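You operate a simulated robot arm through the tools that you are given. There is no shell and no other tool. Be economical: measure what you need, move in short steps, check, and stop when the job is done.

You run a simulated two-armed robot. Do the job below in one go: nothing can be reset, and whatever is moved stays where it is left.

JOB
Take the toner box with the earliest date from the high shelf behind the guard rail and leave it on top of the grey sheets. Take the cap off the blue tube and lay it down on the top of the long grey table. Take the grey box file labelled "blue" from the top of the long grey table and leave it on top of the loose white sheets. Press the green folder button two times. Put one of the paper balls from the fourth middle wire rack shelf from the top on the third corner wire rack shelf from the top. Fetch the red felt pad and set it on the shelf of the small grey table. Any order will do. Set down upright: toner box.

Only the result counts: the job must be done as asked and must still hold three seconds after the hand-in. Knocking over, shifting, dropping, spilling or breaking anything else fails it. Lids that push on must go on centred and level and be pressed home; caps that screw on are set level and turned clockwise until they are tight. Flat cloth is picked up by pressing the open fingertips on it (5 to 10 N) and closing them slowly along it; thin cloth reads only 2 to 8 mm in the jaws.

ROBOT AND FRAMES
Two 6-joint arms with two-finger parallel grippers on one trunk, on a base that drives. Base frame: it is fixed to the floor where the robot stands at the start and does not move with it; the origin is under the middle of the robot, x ahead of it, y to its left, z up. Units: mm, rad, N and s.
The left shoulder is at the start at [60, 187, 847], the right one opposite. With the tool pointing down near the work surface each hand reaches from about 100 to 600 mm from the robot's upright axis, wherever it stands, measured 20 degrees to its own side. Places, roughly: blue tube [250, 2500, 1000]; green folder button [600, 4900, 1300]; grey box file [250, 4000, 1000]; grey sheets (20x15x5 cm) [-2200, 2300, 500]; loose white sheets (32x24x5 cm) [-3300, 6900, 600]; paper ball (4x4x3 cm) [-900, 6200, 600]; red felt pad (7x5x5 cm) [-6400, 400, 900]; shelf of the small grey table [-2200, 2500, 400]; third corner wire rack shelf [-1900, 9000, 1100]; toner box [750, -250, 1750]. Payload 1.57 kg a hand.
The TCP of each hand is the grasp point between the finger pads, 30 mm short of the fingertips. In the tool frame z runs along the fingers and y along their closing line. Largest opening 110 mm; finger width 24, thickness 12; the body of the gripper, 48 by 112 mm, starts 78 mm behind the TCP.
Orientation is that of the tool frame in the base frame, as a unit quaternion [w, x, y, z]. With the fingers straight down and closing along the base's y, the tool's x points along the base's -x, its y along +y and its z along -z.

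CONTROLS
- The arms move only by the tool arm_command. It takes "left_increments", "right_increments" or both (then of equal length, played together; a hand with none holds still); each is a list that holds one entry, the list of rows, each a list of 7 numbers: the shift along the tool's x, y, z in mm, then the turn, a rotation vector about the tool's x, y, z in rad, then the closure, from 0 (fully open) to 1 (shut). In form: [[[dx, dy, dz, rx, ry, rz, gripper], ...]]. A call has 1 to 8 rows; each row shifts and turns the commanded pose from where the row before left it, along the tool's axes as they then stand. Rows are played at 5 a second. More than 50 mm and 0.15 rad between two rows, or a gripper value outside its range, and nothing of the call is played. Where a pose cannot be reached the arm comes as near as it can. A force on the tool above 40 N (or 10 N above the force at the start of the call, whichever is more), or a blocked arm, ends the call early, and 0.2 s more pass. Each finger travels about 153 mm/s and halts on what it meets, pressing with about 43 N; the grip force reading is that of the motor and also rises with nothing between the fingers. The clock runs only during rows and for 0.2 s after the last one: add rows that do not move to give the fingers time. The reply holds the time, the measured pose of the TCP, the force on the tool along the base axes, the opening and the grip force, in the units named above and with some noise, with the torque about the TCP (base axes, N m) and any sound that the robot's microphone picked up.
- Cameras (640 x 400 px; columns grow to the right, rows downward): "scene" is now at [33.8, 15.3, 1419.4]; the picture's right is [0.05, -1.00, 0.00], its down [-0.41, -0.02, -0.91] and it looks along [0.91, 0.05, -0.41] (base axes); focal length 214 px, centre (320, 200). "left" rides on the left gripper at [70, -16, -141] in its tool frame; the picture's right is [0.23, 0.97, 0.00], its down [-0.85, 0.20, -0.48] and it looks along [-0.47, 0.11, 0.88] (tool axes); focal length 222 px, centre (320, 200). "right" rides on the right gripper at [70, 16, -141] in its tool frame; the picture's right is [-0.23, 0.97, 0.00], its down [-0.86, -0.20, -0.48] and it looks along [-0.47, -0.11, 0.88] (tool axes); focal length 222 px, centre (320, 200). There is no depth. A picture from a camera that has moved, and an enlarged one, comes with that camera's place and axes in the base frame and with its lens. The place of the scene camera against the robot may be out by one fixed shift of up to 18 mm in any direction.
- get_image(camera): a new picture of that camera. The clock stands still meanwhile.
- lift_body(by): slides the trunk up (or, below 0, down) by that many mm; the arms and the scene camera ride with it, the base frame stays. It gives what a move gives, with no picture.
- steer(legs): drives the robot by 1 to 6 legs, each [ahead, left, turn to the left] in mm, mm and rad, along the robot's own axes; the way and the turn of a leg run together, so that a leg with both is an arc; at most 1500 mm and 3.142 rad a leg. The arms and the cameras ride along, it lands a little off, and it stops where it bumps. It gives what a move gives.
- head_to(pan, tilt): turns the head with the scene camera to pan (to the left, within 1.501 rad either way) and tilt (down, from -0.506 to 1.204), counted from straight ahead of the robot. It gives what a move gives.
- zoom(camera, box): a new picture of the part [left, top, right, bottom] of that camera's present view, enlarged. The clock stands still meanwhile.
- sign_off(): hands the job in; it is judged then, once.

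Work in short steps. Places have to be worked out from the pictures, the camera data and where the tool is seen: move nearer, look again, correct. Check each grasp and each placing, and mend what went wrong. You have 165 turns and 118 pictures in all, those below and enlarged ones among them. Open the grippers and draw the arms clear of the work before you hand the job in, unless the task says otherwise; then end with one line.

The tools are called after ">>>" as name(argument=value, ...) on one line, values as JSON. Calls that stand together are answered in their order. arm_command: Moves the arms, as the interface text tells. Its arguments: {"type":"object","properties":{"left_increments":{"type":"array","items":{"type":"array","items":{"type":"array","items":{"type":"number"}}}},"right_increments":{"type":"array","items":{"type":"array","items":{"type":"array","items":{"type":"number"}}}}},"required":[]} The other tools are called the same way: lift_body (by) slides the trunk up or down; steer (legs) drives the base; head_to (pan, tilt) turns the head that bears the scene camera; get_image (camera) takes a picture; zoom (camera, box) takes an enlarged picture of a part of a camera's view; sign_off () hands the job in.

At the start:

```text
time_s: 0.0
left_eef_pos: [286.6, 179.3, 849.8]
left_tcp_rot: [0.051, -0.011, 0.999, -0.009]
left_force: [-0.4, -0.1, -0.6]
left_ft_torque: [0.0, 0.0, 0.02]
left_gripper_width: 109.9
left_grip_force: 0.1
right_eef_pos: [394.5, -261.8, 1000.1]
right_tcp_rot: [0.0, -0.001, 1.0, 0.0]
right_force: [0.4, -1.1, -0.9]
right_ft_torque: [0.0, 0.01, -0.01]
right_gripper_width: 109.9
right_grip_force: 0.2
trunk travel left (down, up): [-475.0, 515.0]
robot x, y, heading: [0.0, 1.3, -0.002]
head pan, tilt: [0.051, 0.417]
```

scene: 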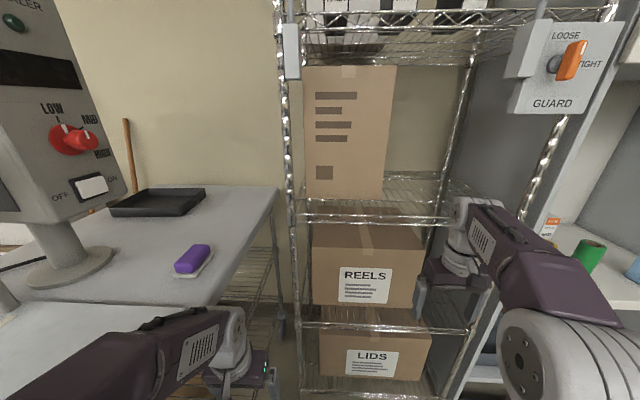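
right: 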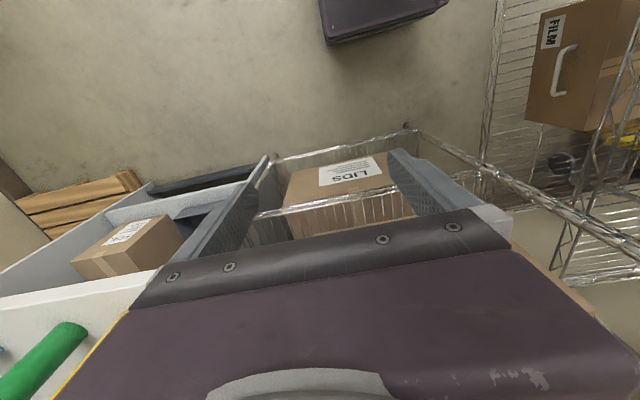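
left: 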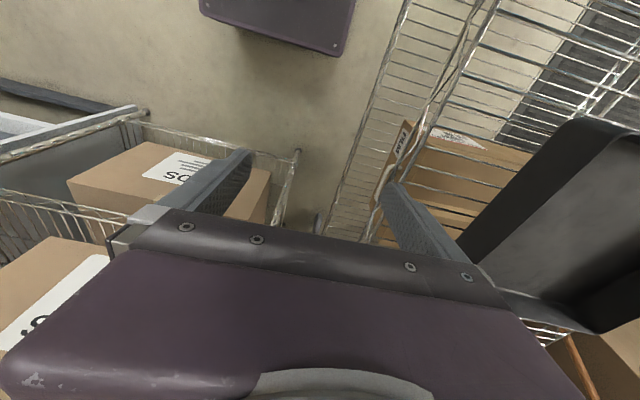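

The first picture shows a wire rack ahead with the high shelf above view, and a GUARD knob at its right. I raise the head to see the high shelf.

>>> head_to(pan=-0.2, tilt=-0.35)

>>> lift_body(by=300)

>>> get_image(camera="scene")

```text
time_s: 1.1
left_eef_pos: [286.6, 177.8, 849.6]
left_tcp_rot: [0.051, -0.011, 0.999, -0.008]
left_force: [0.4, -0.7, 0.3]
left_ft_torque: [0.01, 0.03, -0.03]
left_gripper_width: 110.3
left_grip_force: 0.0
right_eef_pos: [392.6, -262.6, 1000.6]
right_tcp_rot: [0.0, -0.001, 1.0, 0.0]
right_force: [-0.2, 0.3, 0.4]
right_ft_torque: [0.03, -0.02, -0.03]
right_gripper_width: 110.0
right_grip_force: 0.1
trunk travel left (down, up): [-475.0, 515.0]
robot x, y, heading: [-2.8, 1.5, 0.004]
head pan, tilt: [-0.201, -0.351]
```

```text
time_s: 4.1
left_eef_pos: [285.5, 178.6, 1149.3]
left_tcp_rot: [0.051, -0.012, 0.999, -0.009]
left_force: [0.3, 0.3, 0.2]
left_ft_torque: [0.06, 0.02, -0.02]
left_gripper_width: 109.9
left_grip_force: 0.2
right_eef_pos: [393.9, -261.3, 1299.0]
right_tcp_rot: [0.001, 0.0, 1.0, 0.0]
right_force: [-0.1, -0.4, -0.2]
right_ft_torque: [0.0, 0.02, -0.02]
right_gripper_width: 110.2
right_grip_force: 0.1
trunk travel left (down, up): [-775.0, 215.0]
robot x, y, heading: [0.1, 4.6, -0.002]
head pan, tilt: [-0.201, -0.351]
```

```text
114 pictures are left
camera scene: at [16.0, -4.6, 1787.4], right [-0.2, -0.98, 0.0], down [0.34, -0.07, -0.94], along [0.92, -0.19, 0.34], focal length 214 px, centre (320, 200)
```

scene: 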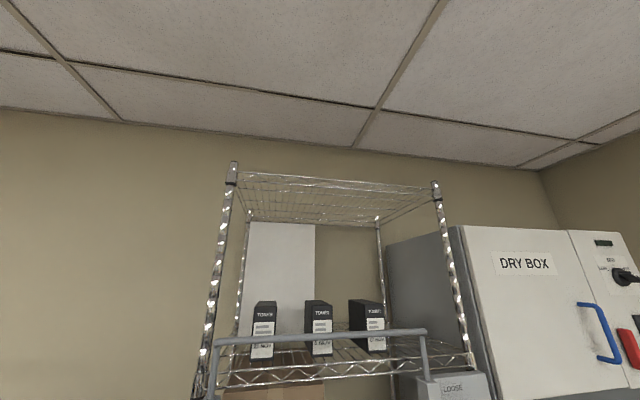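

The three toner boxes are behind a rail. I tilt to level and zoom on the dates.

>>> head_to(pan=-0.2, tilt=0.05)

>>> get_image(camera="scene")

>>> zoom(camera="scene", box=[240, 100, 400, 200])

```text
time_s: 5.0
left_eef_pos: [285.8, 180.2, 1151.1]
left_tcp_rot: [0.051, -0.012, 0.999, -0.009]
left_force: [0.0, -0.5, -0.3]
left_ft_torque: [0.03, -0.01, 0.01]
left_gripper_width: 110.1
left_grip_force: 0.0
right_eef_pos: [393.3, -260.6, 1299.9]
right_tcp_rot: [0.001, 0.0, 1.0, 0.0]
right_force: [0.8, -0.6, 0.3]
right_ft_torque: [0.01, 0.0, -0.01]
right_gripper_width: 110.0
right_grip_force: 0.1
trunk travel left (down, up): [-775.0, 215.0]
robot x, y, heading: [-1.9, 0.8, -0.001]
head pan, tilt: [-0.201, 0.051]
```

```text
113 pictures are left
camera scene: at [30.8, -7.6, 1753.5], right [-0.2, -0.98, 0.0], down [-0.05, 0.01, -1.0], along [0.98, -0.2, -0.05], focal length 214 px, centre (320, 200)
```

scene: 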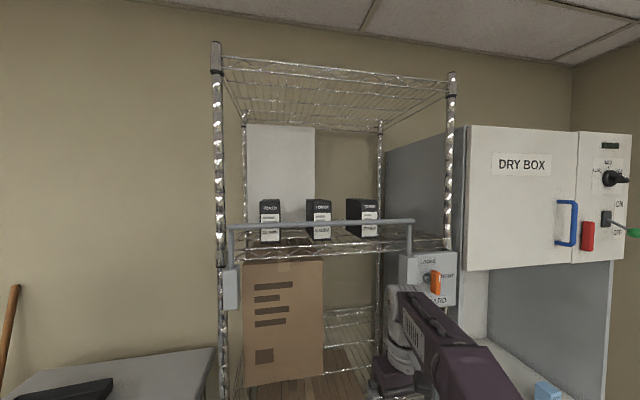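

```text
4.00 times, centred on (320, 150) of scene
camera zoom: at [30.8, -7.6, 1753.5], right [-0.2, -0.98, 0.0], down [-0.05, 0.01, -1.0], along [0.98, -0.2, -0.05], focal length 858 px, centre (320, 400)
```

zoom: 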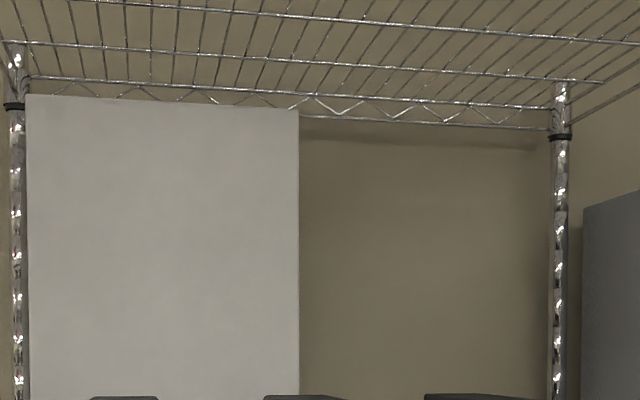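

The knob (LOOSE/TIGHT, GUARD) seems to hold the rail. I zoom on the boxes and on the guard plate.

>>> zoom(camera="scene", box=[240, 185, 400, 285])

>>> zoom(camera="scene", box=[370, 210, 470, 310])

```text
4.00 times, centred on (320, 235) of scene
camera zoom: at [30.8, -7.6, 1753.5], right [-0.2, -0.98, 0.0], down [-0.05, 0.01, -1.0], along [0.98, -0.2, -0.05], focal length 858 px, centre (320, 60)
```

zoom: 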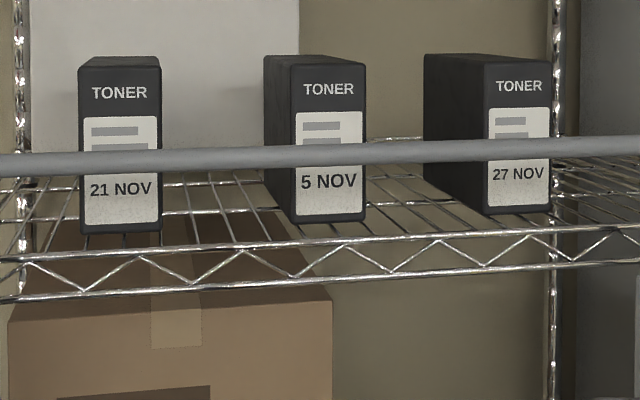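

```text
4.00 times, centred on (420, 260) of scene
camera zoom: at [30.8, -7.6, 1753.5], right [-0.2, -0.98, 0.0], down [-0.05, 0.01, -1.0], along [0.98, -0.2, -0.05], focal length 858 px, centre (-80, -40)
```

zoom: 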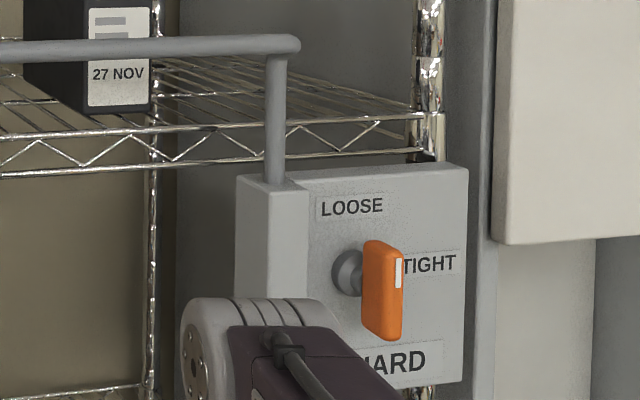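

The 5 NOV box (middle) is the earliest. I raise the trunk fully and view again to triangulate the box and rail.

>>> lift_body(by=210)

>>> head_to(pan=-0.2, tilt=0.35)

>>> get_image(camera="scene")

>>> zoom(camera="scene", box=[240, 150, 400, 250])

```text
time_s: 7.2
left_eef_pos: [286.0, 179.2, 1360.0]
left_tcp_rot: [0.052, -0.012, 0.999, -0.009]
left_force: [-0.1, 0.5, 0.9]
left_ft_torque: [-0.01, 0.01, -0.02]
left_gripper_width: 109.7
left_grip_force: 0.2
right_eef_pos: [392.9, -261.4, 1510.1]
right_tcp_rot: [0.0, 0.0, 1.0, 0.0]
right_force: [0.5, 0.2, 0.0]
right_ft_torque: [-0.02, 0.02, -0.04]
right_gripper_width: 109.7
right_grip_force: 0.1
trunk travel left (down, up): [-985.0, 5.0]
robot x, y, heading: [0.3, -0.6, -0.004]
head pan, tilt: [-0.201, 0.051]
```

```text
time_s: 8.0
left_eef_pos: [286.5, 178.2, 1358.9]
left_tcp_rot: [0.051, -0.012, 0.999, -0.009]
left_force: [0.2, 0.1, -0.1]
left_ft_torque: [0.01, -0.02, 0.0]
left_gripper_width: 110.0
left_grip_force: 0.0
right_eef_pos: [394.3, -261.5, 1508.7]
right_tcp_rot: [0.0, 0.0, 1.0, 0.0]
right_force: [0.4, -0.8, -0.2]
right_ft_torque: [0.01, 0.03, -0.02]
right_gripper_width: 110.1
right_grip_force: 0.0
trunk travel left (down, up): [-985.0, 5.0]
robot x, y, heading: [0.4, -1.6, -0.003]
head pan, tilt: [-0.201, 0.351]
```

```text
109 pictures are left
camera scene: at [32.9, -8.0, 1935.7], right [-0.2, -0.98, 0.0], down [-0.34, 0.07, -0.94], along [0.92, -0.19, -0.34], focal length 214 px, centre (320, 200)
```

scene: 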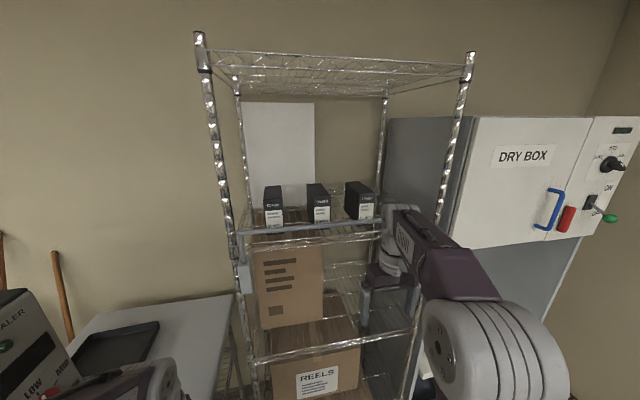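

```text
4.00 times, centred on (320, 200) of scene
camera zoom: at [32.9, -8.0, 1935.7], right [-0.2, -0.98, 0.0], down [-0.34, 0.07, -0.94], along [0.92, -0.19, -0.34], focal length 858 px, centre (320, 200)
```

zoom: 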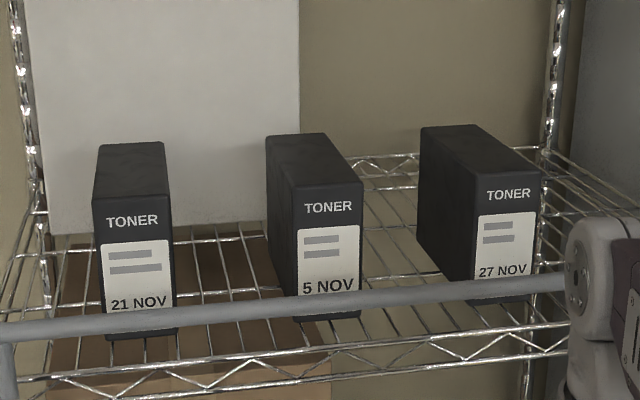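

The 5 NOV box comes out with its top-front at about [642,-139,1718] and the rail near x 536, z 1676. I check the floor room ahead before driving nearer.

>>> head_to(pan=0.1, tilt=1.2)

>>> get_image(camera="scene")

```text
time_s: 9.2
left_eef_pos: [285.8, 179.0, 1359.7]
left_tcp_rot: [0.051, -0.012, 0.999, -0.009]
left_force: [0.5, -0.5, 0.4]
left_ft_torque: [0.01, -0.01, -0.03]
left_gripper_width: 109.9
left_grip_force: 0.1
right_eef_pos: [392.9, -262.1, 1511.4]
right_tcp_rot: [0.0, 0.0, 1.0, 0.001]
right_force: [-0.4, 0.3, 0.1]
right_ft_torque: [-0.02, 0.0, -0.02]
right_gripper_width: 110.1
right_grip_force: 0.1
trunk travel left (down, up): [-985.0, 5.0]
robot x, y, heading: [1.3, -0.3, 0.003]
head pan, tilt: [0.099, 1.201]
```

```text
107 pictures are left
camera scene: at [-2.8, 16.1, 1868.3], right [0.1, -1.0, 0.0], down [-0.93, -0.09, -0.36], along [0.36, 0.04, -0.93], focal length 214 px, centre (320, 200)
```

scene: 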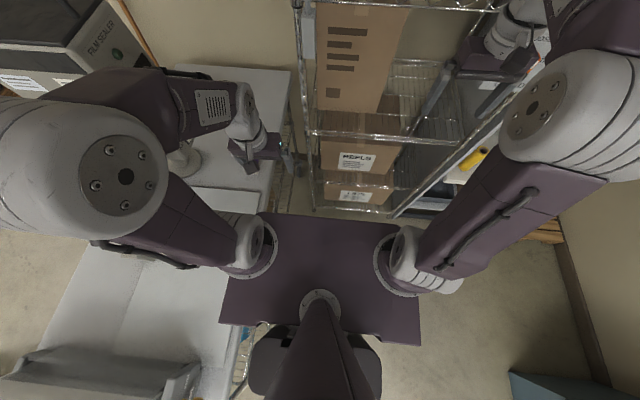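

Space ahead looks adequate; I drive 100 mm ahead and begin pitching the right hand forward.

>>> steer(legs=[[100, 0, 0]])

>>> arm_command(right_increments=[[[0, 0, -50, 0, 0, 0, 0], [0, 0, -50, 0, 0, 0, 0], [0, 0, -50, 0, -0.1, 0, 0], [0, 0, -50, 0, -0.1, 0, 0], [0, 0, -50, 0, -0.1, 0, 0], [0, 0, -50, 0, -0.1, 0, 0], [0, 0, -30, 0, -0.1, 0, 0]]])

>>> get_image(camera="right")

```text
time_s: 10.5
left_eef_pos: [389.8, 176.8, 1358.3]
left_tcp_rot: [0.05, -0.012, 0.999, -0.009]
left_force: [0.8, -0.1, -0.3]
left_ft_torque: [-0.01, 0.05, 0.02]
left_gripper_width: 109.9
left_grip_force: 0.1
right_eef_pos: [494.5, -262.4, 1509.1]
right_tcp_rot: [-0.006, 0.001, 1.0, 0.0]
right_force: [0.6, -1.0, -0.5]
right_ft_torque: [0.02, 0.07, 0.0]
right_gripper_width: 110.0
right_grip_force: 0.0
trunk travel left (down, up): [-985.0, 5.0]
robot x, y, heading: [99.1, -0.9, -0.004]
head pan, tilt: [0.099, 1.201]
stopped in leg 1: the force on the tool passed its limit at 86 N (the readings are from after the stop); the commanded pose is now the measured one
```

```text
time_s: 12.1
left_eef_pos: [384.5, 178.2, 1359.6]
left_tcp_rot: [0.052, -0.012, 0.999, -0.008]
left_force: [-0.7, 0.2, 0.0]
left_ft_torque: [0.02, -0.02, -0.02]
left_gripper_width: 110.0
left_grip_force: 0.0
right_eef_pos: [425.7, -253.2, 1746.3]
right_tcp_rot: [0.245, 0.001, 0.97, 0.0]
right_force: [-0.3, -1.2, -0.1]
right_ft_torque: [0.01, 0.0, 0.02]
right_gripper_width: 109.9
right_grip_force: 0.1
right hand out of reach, approached as far as the arm can: row 3, 4, 5, 6
trunk travel left (down, up): [-985.0, 5.0]
robot x, y, heading: [104.3, -1.0, -0.002]
head pan, tilt: [0.099, 1.201]
```

```text
106 pictures are left
camera right: at [296.1, -237.7, 1838.0], right [0.2, 0.97, 0.11], down [0.53, -0.2, 0.83], along [0.83, -0.11, -0.55], focal length 222 px, centre (320, 200)
```

right: 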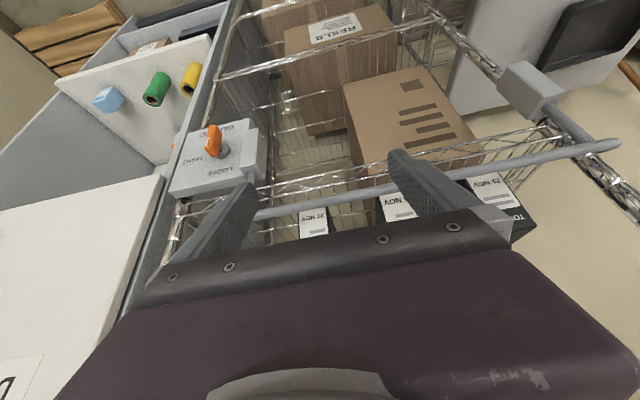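

Something was touched while driving (likely the guard knob). I look to check nothing has moved.

>>> head_to(pan=-0.3, tilt=0.45)

>>> get_image(camera="scene")

>>> zoom(camera="scene", box=[240, 170, 400, 270])

>>> zoom(camera="right", box=[160, 100, 320, 200])

```text
time_s: 13.2
left_eef_pos: [385.5, 176.9, 1361.1]
left_tcp_rot: [0.052, -0.012, 0.999, -0.009]
left_force: [0.1, -0.2, 0.1]
left_ft_torque: [0.02, -0.01, 0.03]
left_gripper_width: 109.9
left_grip_force: 0.1
right_eef_pos: [428.1, -253.8, 1746.9]
right_tcp_rot: [0.244, 0.0, 0.97, 0.0]
right_force: [1.1, -0.6, 0.5]
right_ft_torque: [0.02, 0.0, -0.03]
right_gripper_width: 109.8
right_grip_force: 0.0
trunk travel left (down, up): [-985.0, 5.0]
robot x, y, heading: [100.4, -3.3, 0.001]
head pan, tilt: [-0.3, 0.45]
```

```text
105 pictures are left
camera scene: at [128.8, -16.7, 1926.3], right [-0.3, -0.95, 0.0], down [-0.42, 0.13, -0.9], along [0.86, -0.27, -0.44], focal length 214 px, centre (320, 200)
```

scene: 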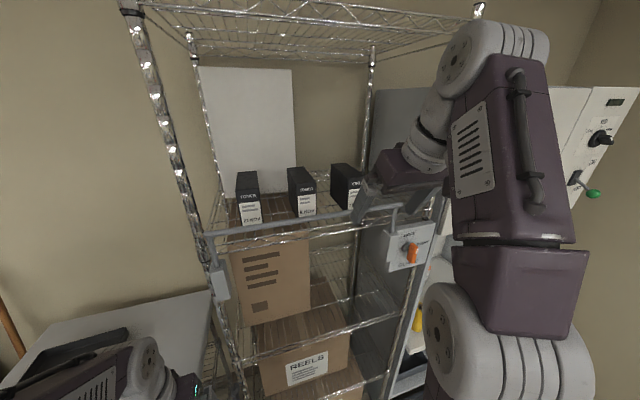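

```text
4.00 times, centred on (320, 220) of scene
camera zoom: at [128.8, -16.7, 1926.3], right [-0.3, -0.95, 0.0], down [-0.42, 0.13, -0.9], along [0.86, -0.27, -0.44], focal length 858 px, centre (320, 120)
```

zoom: 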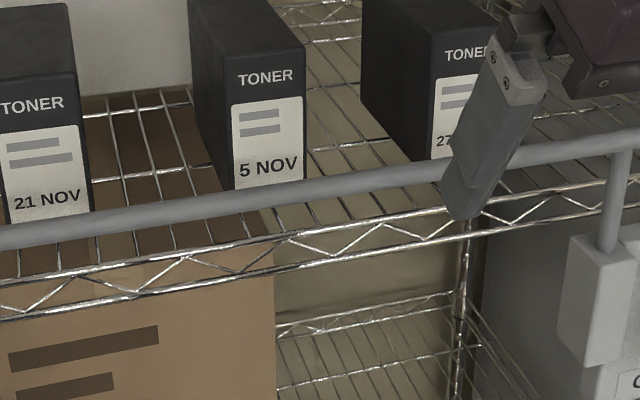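

```text
4.00 times, centred on (240, 150) of right
camera zoom: at [298.7, -238.3, 1837.4], right [0.2, 0.97, 0.11], down [0.53, -0.2, 0.83], along [0.83, -0.11, -0.55], focal length 888 px, centre (640, 400)
```

zoom: 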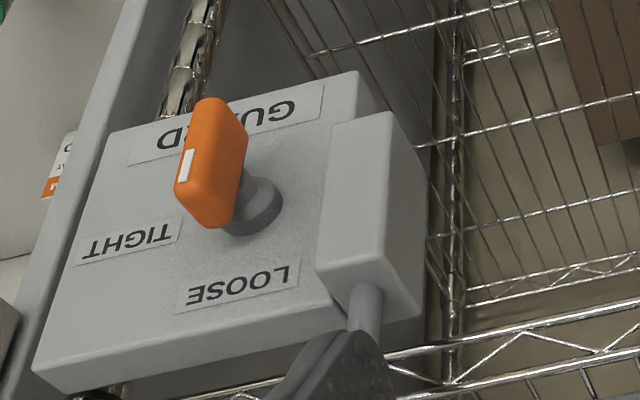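

Everything stands as before. I draw the left hand back, then drive 80 mm closer for reach.

>>> arm_command(left_increments=[[[40, 0, 0, 0, 0, 0, 0], [40, 0, 0, 0, 0, 0, 0], [40, 0, 0, 0, 0, 0, 0]]])

>>> steer(legs=[[80, 0, 0]])

>>> arm_command(right_increments=[[[0, 40, 0, 0, -0.1, 0, 0], [0, 40, 0, 0, -0.1, 0, 0], [0, 35, 0, 0, -0.1, 0, 0], [0, 0, 0, 0, 0, 0, 0]]])

>>> get_image(camera="right")

```text
time_s: 14.0
left_eef_pos: [346.7, 170.6, 1365.5]
left_tcp_rot: [0.049, -0.011, 0.999, -0.008]
left_force: [-0.6, 0.2, -0.8]
left_ft_torque: [0.0, -0.01, 0.02]
left_gripper_width: 109.8
left_grip_force: 0.0
left hand out of reach, approached as far as the arm can: row 1, 2, 3
right_eef_pos: [430.6, -253.3, 1745.6]
right_tcp_rot: [0.243, 0.0, 0.97, 0.0]
right_force: [0.0, 0.9, 0.2]
right_ft_torque: [0.02, 0.02, -0.03]
right_gripper_width: 109.9
right_grip_force: 0.0
trunk travel left (down, up): [-985.0, 5.0]
robot x, y, heading: [99.3, 1.2, -0.002]
head pan, tilt: [-0.3, 0.45]
```

```text
time_s: 15.0
left_eef_pos: [409.2, 170.4, 1367.7]
left_tcp_rot: [0.057, -0.01, 0.998, -0.009]
left_force: [-2.5, 0.5, 0.4]
left_ft_torque: [-0.03, -0.11, -0.01]
left_gripper_width: 110.1
left_grip_force: 0.1
right_eef_pos: [488.0, -252.5, 1750.4]
right_tcp_rot: [0.249, 0.001, 0.968, 0.0]
right_force: [-1.6, 0.4, 0.5]
right_ft_torque: [0.0, -0.13, 0.01]
right_gripper_width: 109.8
right_grip_force: 0.0
trunk travel left (down, up): [-985.0, 5.0]
robot x, y, heading: [178.2, -0.2, 0.0]
head pan, tilt: [-0.3, 0.45]
```

```text
time_s: 16.0
left_eef_pos: [429.0, 170.0, 1365.5]
left_tcp_rot: [0.049, -0.012, 0.999, -0.01]
left_force: [0.6, -0.4, 0.3]
left_ft_torque: [-0.01, 0.05, 0.0]
left_gripper_width: 109.9
left_grip_force: 0.0
right_eef_pos: [521.4, -134.9, 1752.3]
right_tcp_rot: [0.383, 0.001, 0.924, -0.001]
right_force: [0.8, -0.2, 0.3]
right_ft_torque: [0.01, 0.03, 0.03]
right_gripper_width: 110.1
right_grip_force: 0.0
right hand out of reach, approached as far as the arm can: row 3
trunk travel left (down, up): [-985.0, 5.0]
robot x, y, heading: [177.0, 0.7, -0.0]
head pan, tilt: [-0.3, 0.45]
```

```text
102 pictures are left
camera right: at [371.1, -119.2, 1803.4], right [0.16, 0.97, 0.16], down [0.26, -0.2, 0.94], along [0.95, -0.11, -0.29], focal length 222 px, centre (320, 200)
```

right: 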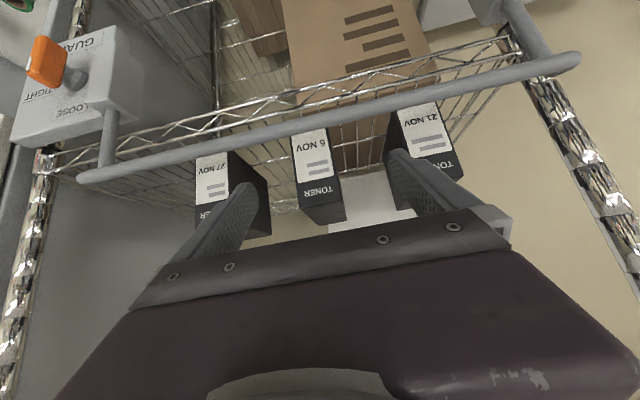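

The hand is pitched 45° with the 5 NOV box ahead, its front-top edge near y -147, z 1722. I move forward and slightly down in steps over the rail.

>>> arm_command(right_increments=[[[-24.7, -4, 38.9, 0, 0, 0, 0], [-24.7, -4, 38.9, 0, 0, 0, 0], [-24.7, -3, 38.9, 0, 0, 0, 0], [0, 0, 0, 0, 0, 0, 0]]])

>>> get_image(camera="right")

>>> get_image(camera="scene")

```text
time_s: 17.0
left_eef_pos: [421.1, 168.9, 1366.2]
left_tcp_rot: [0.052, -0.013, 0.999, -0.009]
left_force: [-0.5, -0.1, -0.3]
left_ft_torque: [-0.01, -0.03, -0.01]
left_gripper_width: 110.0
left_grip_force: 0.1
right_eef_pos: [646.3, -145.1, 1727.4]
right_tcp_rot: [0.388, 0.0, 0.922, 0.0]
right_force: [0.4, 1.4, 0.1]
right_ft_torque: [0.0, -0.04, -0.01]
right_gripper_width: 109.9
right_grip_force: 0.1
trunk travel left (down, up): [-985.0, 5.0]
robot x, y, heading: [178.1, -0.2, 0.002]
head pan, tilt: [-0.3, 0.45]
```

```text
101 pictures are left
camera right: at [495.5, -130.1, 1776.1], right [0.16, 0.97, 0.16], down [0.26, -0.2, 0.95], along [0.95, -0.11, -0.28], focal length 222 px, centre (320, 200)
```

right: 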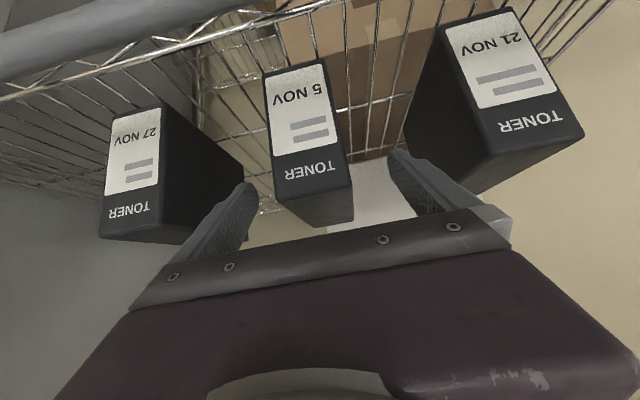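

```text
100 pictures are left
camera scene: at [204.2, -16.7, 1926.4], right [-0.3, -0.96, 0.0], down [-0.41, 0.13, -0.9], along [0.86, -0.27, -0.43], focal length 214 px, centre (320, 200)
```

scene: 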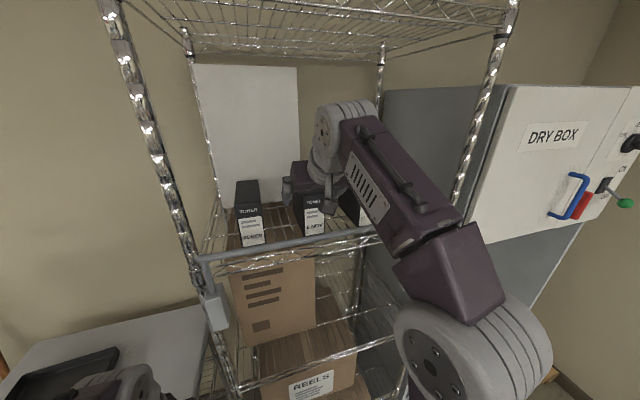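

The box's top is about z 1728 and y -148, front about x 632. I move in to straddle it, TCP about [703,-148,1700].

>>> arm_command(right_increments=[[[-10.2, -1.5, 29.8, 0, 0, 0, 0], [-10.2, -1.5, 29.8, 0, 0, 0, 0], [0, 0, 0, 0, 0, 0, 0]]])

>>> get_image(camera="right")

```text
time_s: 17.8
left_eef_pos: [419.8, 171.2, 1367.1]
left_tcp_rot: [0.052, -0.012, 0.999, -0.009]
left_force: [-0.6, -0.5, 0.4]
left_ft_torque: [-0.01, 0.0, 0.0]
left_gripper_width: 109.9
left_grip_force: 0.1
right_eef_pos: [703.1, -148.1, 1700.4]
right_tcp_rot: [0.387, 0.001, 0.922, 0.0]
right_force: [-0.6, 0.4, 0.1]
right_ft_torque: [0.01, 0.0, 0.01]
right_gripper_width: 110.0
right_grip_force: 0.1
trunk travel left (down, up): [-985.0, 5.0]
robot x, y, heading: [179.5, 0.5, 0.0]
head pan, tilt: [-0.3, 0.45]
```

```text
99 pictures are left
camera right: at [552.1, -133.4, 1749.1], right [0.16, 0.97, 0.16], down [0.26, -0.2, 0.95], along [0.95, -0.11, -0.28], focal length 222 px, centre (320, 200)
```

right: 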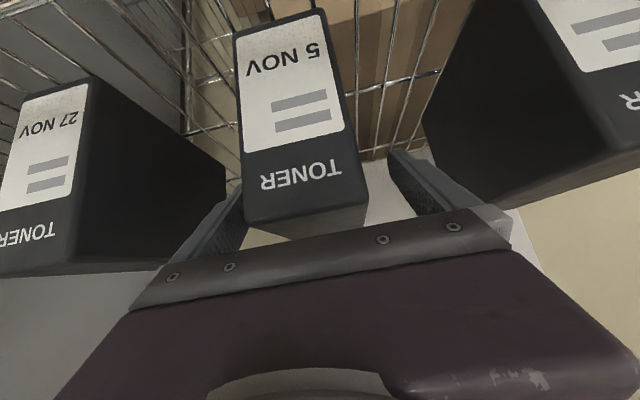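

Fingers straddle the box, centred. I close.

>>> arm_command(right_increments=[[[0, 0, 0, 0, 0, 0, 0.4], [0, 0, 0, 0, 0, 0, 0.7], [0, 0, 0, 0, 0, 0, 1], [0, 0, 0, 0, 0, 0, 1]]])

```text
time_s: 18.8
left_eef_pos: [423.7, 170.0, 1365.9]
left_tcp_rot: [0.051, -0.012, 0.999, -0.009]
left_force: [-0.5, 0.4, -0.6]
left_ft_torque: [0.04, -0.02, 0.04]
left_gripper_width: 109.8
left_grip_force: 0.1
right_eef_pos: [705.2, -147.3, 1698.9]
right_tcp_rot: [0.387, 0.001, 0.922, -0.001]
right_force: [3.1, -0.4, 5.3]
right_ft_torque: [0.2, 0.22, -0.06]
right_gripper_width: 58.0
right_grip_force: 43.1
trunk travel left (down, up): [-985.0, 5.0]
robot x, y, heading: [178.2, -1.5, 0.002]
head pan, tilt: [-0.3, 0.45]
```

Grip at 58 mm holds. I lift straight up 90 mm.

>>> arm_command(right_increments=[[[-21.5, 0, -21, 0, 0, 0, 1], [-21.5, 0, -21, 0, 0, 0, 1], [-21.5, 0, -21, 0, 0, 0, 1], [0, 0, 0, 0, 0, 0, 1]]])

>>> get_image(camera="scene")

```text
time_s: 19.8
left_eef_pos: [422.3, 169.8, 1365.3]
left_tcp_rot: [0.051, -0.012, 0.999, -0.009]
left_force: [0.5, -0.2, 0.4]
left_ft_torque: [0.0, -0.02, -0.01]
left_gripper_width: 109.9
left_grip_force: 0.0
right_eef_pos: [681.3, -149.6, 1752.3]
right_tcp_rot: [0.386, 0.0, 0.922, 0.0]
right_force: [0.3, -0.2, -4.1]
right_ft_torque: [0.0, 0.07, 0.0]
right_gripper_width: 57.8
right_grip_force: 42.7
right hand out of reach, approached as far as the arm can: row 2, 3
trunk travel left (down, up): [-985.0, 5.0]
robot x, y, heading: [179.1, 2.2, 0.002]
head pan, tilt: [-0.3, 0.45]
```

```text
98 pictures are left
camera scene: at [205.9, -17.2, 1926.4], right [-0.3, -0.96, 0.0], down [-0.42, 0.13, -0.9], along [0.86, -0.27, -0.43], focal length 214 px, centre (320, 200)
```

scene: 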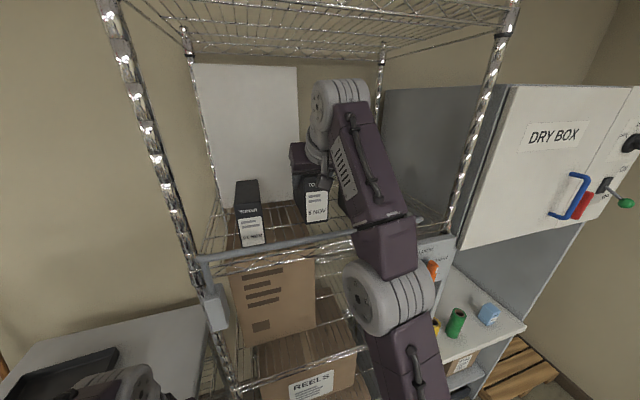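

Box lifted about 54 mm; the arm is near its reach limit. Pulling back a bit (box front is still ~85 mm behind the rail) frees more height.

>>> arm_command(right_increments=[[[10.2, 0, -31.9, 0, 0, 0, 1], [10.2, 0, -31.9, 0, 0, 0, 1], [0, 0, 0, 0, 0, 0, 1]]])

>>> get_image(camera="right")

>>> get_image(camera="scene")

```text
time_s: 20.6
left_eef_pos: [424.8, 171.4, 1364.9]
left_tcp_rot: [0.05, -0.012, 0.999, -0.009]
left_force: [0.5, 0.6, -0.4]
left_ft_torque: [0.02, 0.05, 0.03]
left_gripper_width: 110.1
left_grip_force: 0.0
right_eef_pos: [624.5, -148.8, 1782.5]
right_tcp_rot: [0.385, 0.0, 0.923, 0.0]
right_force: [0.1, -1.1, -5.5]
right_ft_torque: [0.01, 0.05, 0.02]
right_gripper_width: 57.9
right_grip_force: 43.0
trunk travel left (down, up): [-985.0, 5.0]
robot x, y, heading: [173.9, 1.4, -0.001]
head pan, tilt: [-0.3, 0.45]
```

```text
97 pictures are left
camera right: at [473.8, -134.4, 1831.8], right [0.16, 0.97, 0.16], down [0.26, -0.2, 0.94], along [0.95, -0.11, -0.28], focal length 222 px, centre (320, 200)
```

right: 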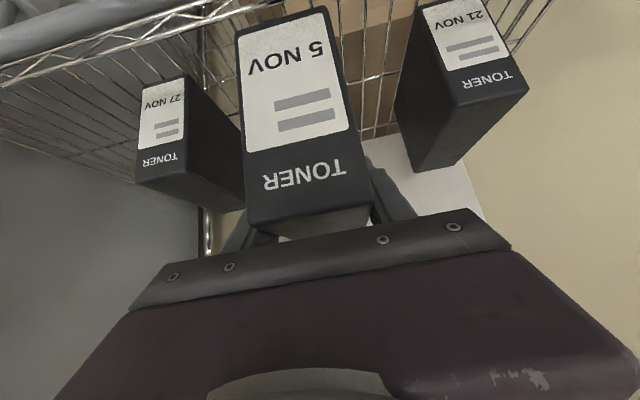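

```text
96 pictures are left
camera scene: at [209.6, -17.0, 1926.3], right [-0.3, -0.96, 0.0], down [-0.42, 0.13, -0.9], along [0.86, -0.27, -0.44], focal length 214 px, centre (320, 200)
```

scene: 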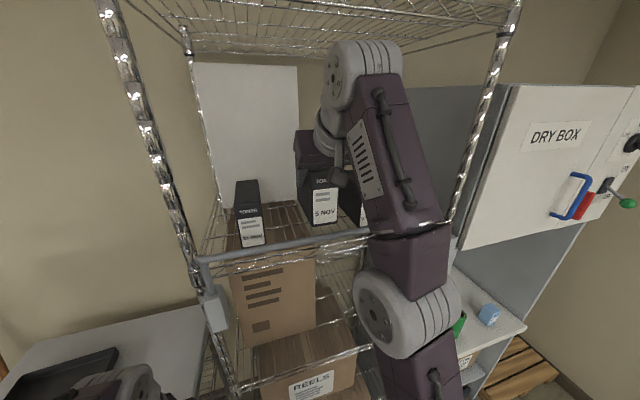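

The box bottom is about level with the rail top; I pitch the hand up while raising, which lifts the box's near edge more within reach.

>>> arm_command(right_increments=[[[-9.9, 0, -9.9, 0, -0.1, 0, 1], [-10.9, 0, -8.8, 0, -0.1, 0, 1], [-11.7, 0, -7.7, 0, -0.1, 0, 1], [0, 0, 0, 0, 0, 0, 1]]])

>>> get_image(camera="right")

>>> zoom(camera="scene", box=[230, 130, 430, 255])

```text
time_s: 21.6
left_eef_pos: [424.0, 170.6, 1364.1]
left_tcp_rot: [0.05, -0.012, 0.999, -0.009]
left_force: [0.1, -0.3, 0.3]
left_ft_torque: [0.0, -0.02, 0.02]
left_gripper_width: 110.2
left_grip_force: 0.1
right_eef_pos: [623.1, -148.9, 1823.6]
right_tcp_rot: [0.52, 0.0, 0.854, 0.0]
right_force: [0.1, -0.6, -4.3]
right_ft_torque: [0.01, 0.09, -0.01]
right_gripper_width: 57.8
right_grip_force: 42.8
trunk travel left (down, up): [-985.0, 5.0]
robot x, y, heading: [180.3, -0.6, 0.002]
head pan, tilt: [-0.3, 0.45]
```

```text
95 pictures are left
camera right: at [465.8, -135.0, 1827.0], right [0.1, 0.97, 0.2], down [-0.03, -0.2, 0.98], along [0.99, -0.11, 0.01], focal length 222 px, centre (320, 200)
```

right: 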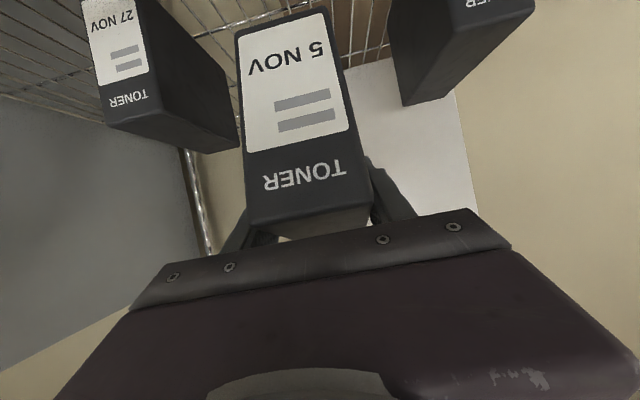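

```text
3.20 times, centred on (330, 192) of scene
camera zoom: at [209.4, -16.9, 1926.3], right [-0.3, -0.96, 0.0], down [-0.42, 0.13, -0.9], along [0.86, -0.27, -0.44], focal length 686 px, centre (288, 224)
```

zoom: 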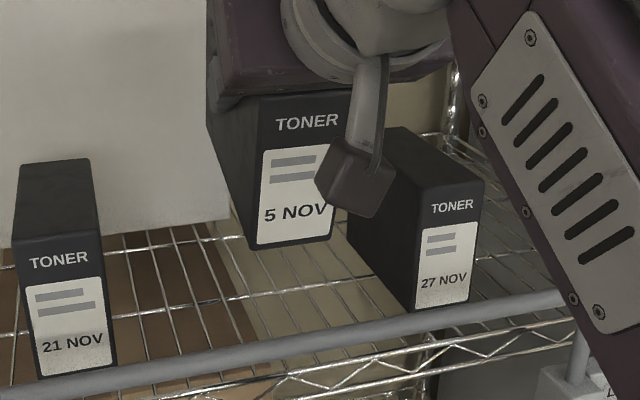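

The box's near bottom edge is ~25 mm over the rail. I pull back and then reverse the base 300 mm.

>>> arm_command(right_increments=[[[11.3, 0, -39.2, 0, 0, 0, 1], [11.3, 0, -39.2, 0, 0, 0, 1], [11.3, 0, -39.2, 0, 0, 0, 1], [0, 0, 0, 0, 0, 0, 1]]])

>>> steer(legs=[[-280, 0, 0]])

>>> get_image(camera="scene")

```text
time_s: 22.6
left_eef_pos: [424.9, 169.8, 1365.7]
left_tcp_rot: [0.05, -0.012, 0.999, -0.009]
left_force: [0.1, -0.2, 0.0]
left_ft_torque: [0.01, 0.0, -0.02]
left_gripper_width: 110.0
left_grip_force: 0.1
right_eef_pos: [505.3, -149.4, 1851.9]
right_tcp_rot: [0.519, 0.0, 0.855, 0.0]
right_force: [-0.7, -0.4, -4.9]
right_ft_torque: [0.0, 0.1, 0.01]
right_gripper_width: 57.8
right_grip_force: 43.0
trunk travel left (down, up): [-985.0, 5.0]
robot x, y, heading: [182.2, -2.2, 0.003]
head pan, tilt: [-0.3, 0.45]
```

```text
time_s: 24.6
left_eef_pos: [148.9, 170.4, 1364.8]
left_tcp_rot: [0.05, -0.012, 0.999, -0.008]
left_force: [-0.2, 0.9, -0.4]
left_ft_torque: [0.04, 0.03, -0.01]
left_gripper_width: 109.7
left_grip_force: 0.0
right_eef_pos: [230.2, -149.6, 1850.9]
right_tcp_rot: [0.517, 0.0, 0.856, 0.0]
right_force: [1.4, 0.0, -5.4]
right_ft_torque: [0.0, 0.12, 0.0]
right_gripper_width: 58.0
right_grip_force: 43.2
trunk travel left (down, up): [-985.0, 5.0]
robot x, y, heading: [-102.7, -0.1, 0.0]
head pan, tilt: [-0.3, 0.45]
```

```text
93 pictures are left
camera scene: at [-65.8, -16.9, 1926.2], right [-0.3, -0.96, 0.0], down [-0.42, 0.13, -0.9], along [0.86, -0.27, -0.44], focal length 214 px, centre (320, 200)
```

scene: 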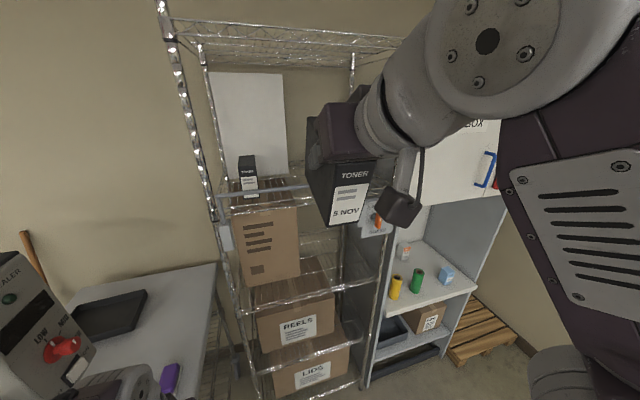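

The box is clear of the rack. I lower the hand relative to the body and return the box to upright, then look about to the left to plan the drive.

>>> arm_command(right_increments=[[[40, 0, 20.7, 0, 0.1, 0, 1], [37.6, 0, 24.7, 0, 0.1, 0, 1], [35, 0, 28.3, 0, 0.1, 0, 1], [32, 0, 31.7, 0, 0, 0, 1], [32, 0, 31.7, 0, 0, 0, 1], [32, 0, 31.7, 0, 0, 0, 1], [32, 0, 31.7, 0, 0, 0, 1], [0, 0, 0, 0, 0, 0, 1]]])

>>> head_to(pan=1.4, tilt=0.45)

>>> get_image(camera="scene")

```text
time_s: 26.4
left_eef_pos: [143.6, 170.5, 1365.8]
left_tcp_rot: [0.05, -0.012, 0.999, -0.009]
left_force: [0.3, 0.2, -0.7]
left_ft_torque: [0.01, -0.03, -0.02]
left_gripper_width: 109.9
left_grip_force: 0.1
right_eef_pos: [309.0, -109.7, 1601.2]
right_tcp_rot: [0.385, 0.0, 0.923, -0.001]
right_force: [-0.5, 0.8, -3.7]
right_ft_torque: [-0.01, 0.09, -0.02]
right_gripper_width: 57.9
right_grip_force: 43.1
right hand out of reach, approached as far as the arm can: row 1, 2, 3, 4, 5, 6, 7
trunk travel left (down, up): [-985.0, 5.0]
robot x, y, heading: [-103.0, 1.3, 0.003]
head pan, tilt: [-0.3, 0.45]
```

```text
time_s: 28.1
left_eef_pos: [143.2, 171.2, 1366.3]
left_tcp_rot: [0.051, -0.011, 0.999, -0.009]
left_force: [0.4, 0.2, -0.3]
left_ft_torque: [0.0, -0.02, 0.01]
left_gripper_width: 110.0
left_grip_force: 0.0
right_eef_pos: [310.4, -109.6, 1602.2]
right_tcp_rot: [0.385, 0.0, 0.923, -0.001]
right_force: [0.1, -0.3, -5.3]
right_ft_torque: [-0.02, 0.09, -0.01]
right_gripper_width: 57.8
right_grip_force: 42.5
trunk travel left (down, up): [-985.0, 5.0]
robot x, y, heading: [-101.0, -0.2, 0.002]
head pan, tilt: [1.4, 0.45]
```

```text
92 pictures are left
camera scene: at [-144.0, 101.0, 1926.4], right [0.99, -0.17, 0.0], down [-0.08, -0.43, -0.9], along [0.15, 0.89, -0.44], focal length 214 px, centre (320, 200)
```

scene: 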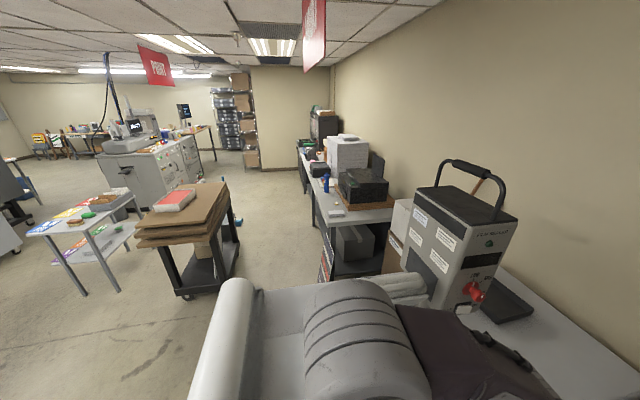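

Good overview: long table along the wall, cart in the middle, small grey table at left. I zoom on the small table and check behind right.

>>> zoom(camera="scene", box=[0, 170, 260, 310])

>>> zoom(camera="scene", box=[280, 100, 440, 230])

>>> head_to(pan=-1.5, tilt=0.6)

>>> get_image(camera="scene")

```text
2.46 times, centred on (130, 240) of scene
camera zoom: at [-144.0, 101.0, 1926.4], right [0.99, -0.17, 0.0], down [-0.08, -0.43, -0.9], along [0.15, 0.89, -0.44], focal length 528 px, centre (788, 102)
```

zoom: 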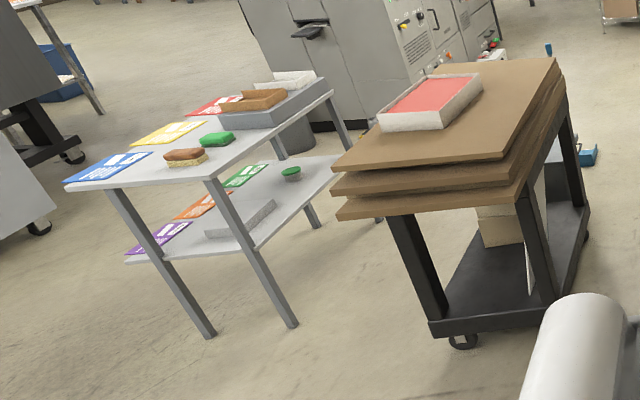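

```text
3.08 times, centred on (360, 165) of scene
camera zoom: at [-144.0, 101.0, 1926.4], right [0.99, -0.17, 0.0], down [-0.08, -0.43, -0.9], along [0.15, 0.89, -0.44], focal length 660 px, centre (197, 308)
```

zoom: 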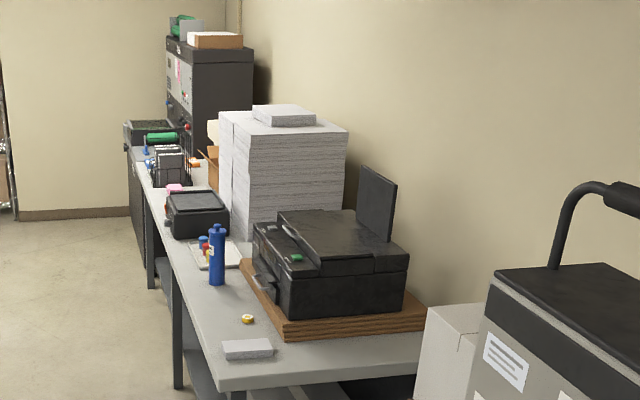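

```text
time_s: 30.7
left_eef_pos: [144.3, 170.2, 1364.7]
left_tcp_rot: [0.05, -0.012, 0.999, -0.008]
left_force: [0.2, -0.1, 0.1]
left_ft_torque: [-0.02, 0.02, 0.01]
left_gripper_width: 110.0
left_grip_force: 0.0
right_eef_pos: [309.9, -109.5, 1602.7]
right_tcp_rot: [0.384, 0.0, 0.923, -0.001]
right_force: [0.7, 0.0, -4.5]
right_ft_torque: [0.04, 0.04, -0.02]
right_gripper_width: 57.4
right_grip_force: 43.2
trunk travel left (down, up): [-985.0, 5.0]
robot x, y, heading: [-103.5, -0.1, -0.001]
head pan, tilt: [-1.499, 0.6]
```

```text
89 pictures are left
camera scene: at [-153.6, -77.7, 1912.8], right [-1.0, -0.07, 0.0], down [-0.04, 0.56, -0.83], along [0.06, -0.82, -0.57], focal length 214 px, centre (320, 200)
```

scene: 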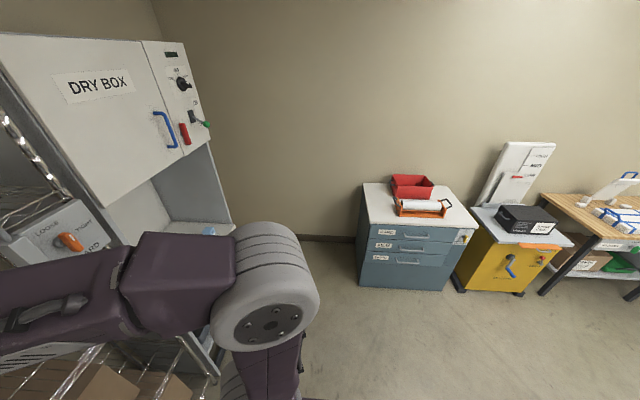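

The grey sheets lie on the small table's shelf (~z 430, tabletop ~780), so I'll need a flatter hand; I plan to set the box briefly on the cart's cardboard and regrasp. First I turn a bit to see behind before reversing.

>>> steer(legs=[[0, 0, -0.55]])

>>> get_image(camera="scene")

```text
time_s: 32.6
left_eef_pos: [197.4, 16.0, 1365.5]
left_tcp_rot: [0.046, 0.26, 0.964, -0.023]
left_force: [-0.2, 0.7, -0.8]
left_ft_torque: [0.01, 0.04, -0.06]
left_gripper_width: 110.0
left_grip_force: 0.1
right_eef_pos: [191.1, -308.2, 1601.1]
right_tcp_rot: [0.37, 0.252, 0.888, -0.105]
right_force: [-1.3, 0.6, -4.8]
right_ft_torque: [0.02, 0.08, 0.04]
right_gripper_width: 57.9
right_grip_force: 43.2
trunk travel left (down, up): [-985.0, 5.0]
robot x, y, heading: [-104.6, 3.1, -0.55]
head pan, tilt: [-1.499, 0.6]
```

```text
88 pictures are left
camera scene: at [-191.7, -36.3, 1912.9], right [-0.89, 0.46, 0.0], down [0.26, 0.5, -0.83], along [-0.38, -0.73, -0.56], focal length 214 px, centre (320, 200)
```

scene: 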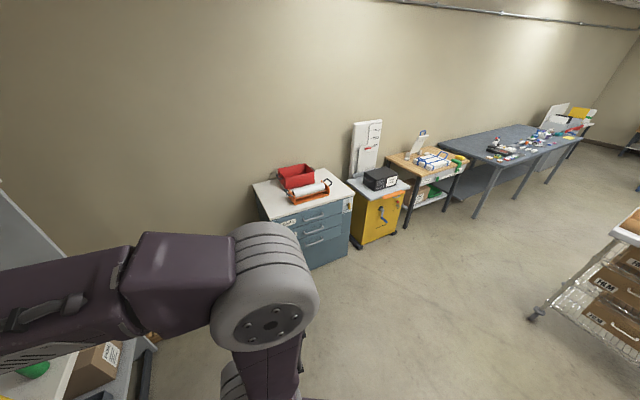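

Behind is clear (a wheeled rack sits only at x≈-2350). I move back 1 m, turn to face +y, and advance toward the cart.

>>> steer(legs=[[-853, -523, 0], [0, 0, 2.12], [900, 150, 0]])

>>> lift_body(by=-400)

>>> head_to(pan=0.2, tilt=0.6)

>>> get_image(camera="scene")

```text
time_s: 47.3
left_eef_pos: [-1431.1, 1137.3, 1364.7]
left_tcp_rot: [-0.043, 0.718, -0.694, -0.03]
left_force: [0.0, -0.2, 0.0]
left_ft_torque: [0.01, -0.02, -0.01]
left_gripper_width: 110.0
left_grip_force: 0.0
right_eef_pos: [-1153.6, 1305.8, 1602.6]
right_tcp_rot: [-0.271, 0.656, -0.65, -0.273]
right_force: [0.3, -1.1, -5.8]
right_ft_torque: [-0.08, -0.01, -0.01]
right_gripper_width: 58.1
right_grip_force: 42.6
trunk travel left (down, up): [-985.0, 5.0]
robot x, y, heading: [-1259.8, 896.8, 1.585]
head pan, tilt: [-1.499, 0.6]
```

```text
time_s: 51.1
left_eef_pos: [-1431.0, 1140.1, 965.7]
left_tcp_rot: [-0.043, 0.718, -0.694, -0.03]
left_force: [-0.2, 0.4, 0.7]
left_ft_torque: [0.02, 0.0, 0.03]
left_gripper_width: 109.8
left_grip_force: 0.0
right_eef_pos: [-1154.7, 1308.9, 1202.0]
right_tcp_rot: [-0.271, 0.656, -0.65, -0.273]
right_force: [0.2, -0.1, -4.5]
right_ft_torque: [-0.08, 0.0, 0.0]
right_gripper_width: 57.9
right_grip_force: 42.9
trunk travel left (down, up): [-585.0, 405.0]
robot x, y, heading: [-1259.4, 894.0, 1.58]
head pan, tilt: [-1.499, 0.6]
```

```text
time_s: 52.8
left_eef_pos: [-1429.7, 1139.3, 966.6]
left_tcp_rot: [-0.043, 0.718, -0.694, -0.031]
left_force: [-1.0, 0.0, -0.2]
left_ft_torque: [-0.02, -0.04, 0.02]
left_gripper_width: 110.2
left_grip_force: 0.0
right_eef_pos: [-1154.8, 1308.4, 1201.0]
right_tcp_rot: [-0.27, 0.656, -0.649, -0.273]
right_force: [0.1, 0.1, -5.0]
right_ft_torque: [-0.07, -0.02, -0.01]
right_gripper_width: 57.8
right_grip_force: 43.2
trunk travel left (down, up): [-585.0, 405.0]
robot x, y, heading: [-1257.7, 897.0, 1.583]
head pan, tilt: [0.201, 0.6]
```

```text
87 pictures are left
camera scene: at [-1274.8, 933.3, 1512.8], right [0.98, 0.21, 0.0], down [0.12, -0.55, -0.82], along [-0.17, 0.81, -0.57], focal length 214 px, centre (320, 200)
```

scene: 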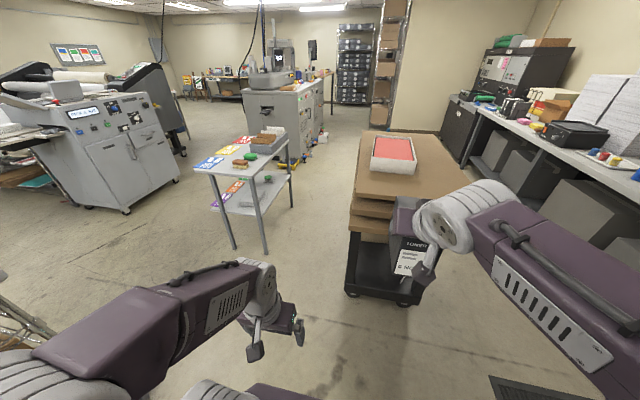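

Cart ahead with free cardboard at its near end. I drive 300 mm closer and look again to fix the cardboard's height.

>>> steer(legs=[[300, 0, 0]])

>>> head_to(pan=0.0, tilt=0.6)

>>> get_image(camera="scene")

```text
time_s: 54.9
left_eef_pos: [-1433.9, 1441.4, 965.1]
left_tcp_rot: [-0.042, 0.717, -0.695, -0.029]
left_force: [0.4, -0.3, -0.4]
left_ft_torque: [-0.02, 0.02, 0.01]
left_gripper_width: 110.0
left_grip_force: 0.1
right_eef_pos: [-1155.5, 1610.1, 1202.6]
right_tcp_rot: [-0.271, 0.655, -0.65, -0.272]
right_force: [0.4, -1.1, -4.5]
right_ft_torque: [-0.08, 0.0, -0.03]
right_gripper_width: 57.6
right_grip_force: 43.2
trunk travel left (down, up): [-585.0, 405.0]
robot x, y, heading: [-1262.5, 1195.5, 1.577]
head pan, tilt: [0.201, 0.6]
```

```text
time_s: 55.6
left_eef_pos: [-1432.7, 1440.6, 965.6]
left_tcp_rot: [-0.042, 0.718, -0.695, -0.029]
left_force: [0.4, 0.2, -1.0]
left_ft_torque: [0.01, 0.02, -0.01]
left_gripper_width: 109.9
left_grip_force: 0.0
right_eef_pos: [-1155.2, 1609.9, 1202.1]
right_tcp_rot: [-0.27, 0.656, -0.65, -0.272]
right_force: [-0.2, 0.3, -5.1]
right_ft_torque: [-0.1, 0.05, 0.01]
right_gripper_width: 57.7
right_grip_force: 43.6
trunk travel left (down, up): [-585.0, 405.0]
robot x, y, heading: [-1265.0, 1197.6, 1.582]
head pan, tilt: [0.0, 0.6]
```

```text
86 pictures are left
camera scene: at [-1260.1, 1236.6, 1512.8], right [1.0, 0.01, 0.0], down [0.01, -0.57, -0.82], along [-0.01, 0.82, -0.57], focal length 214 px, centre (320, 200)
```

scene: 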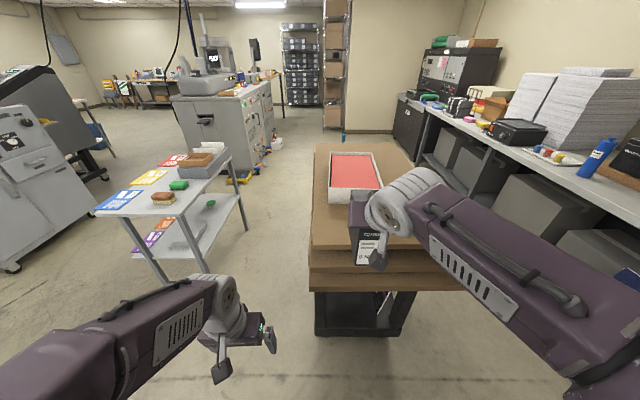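

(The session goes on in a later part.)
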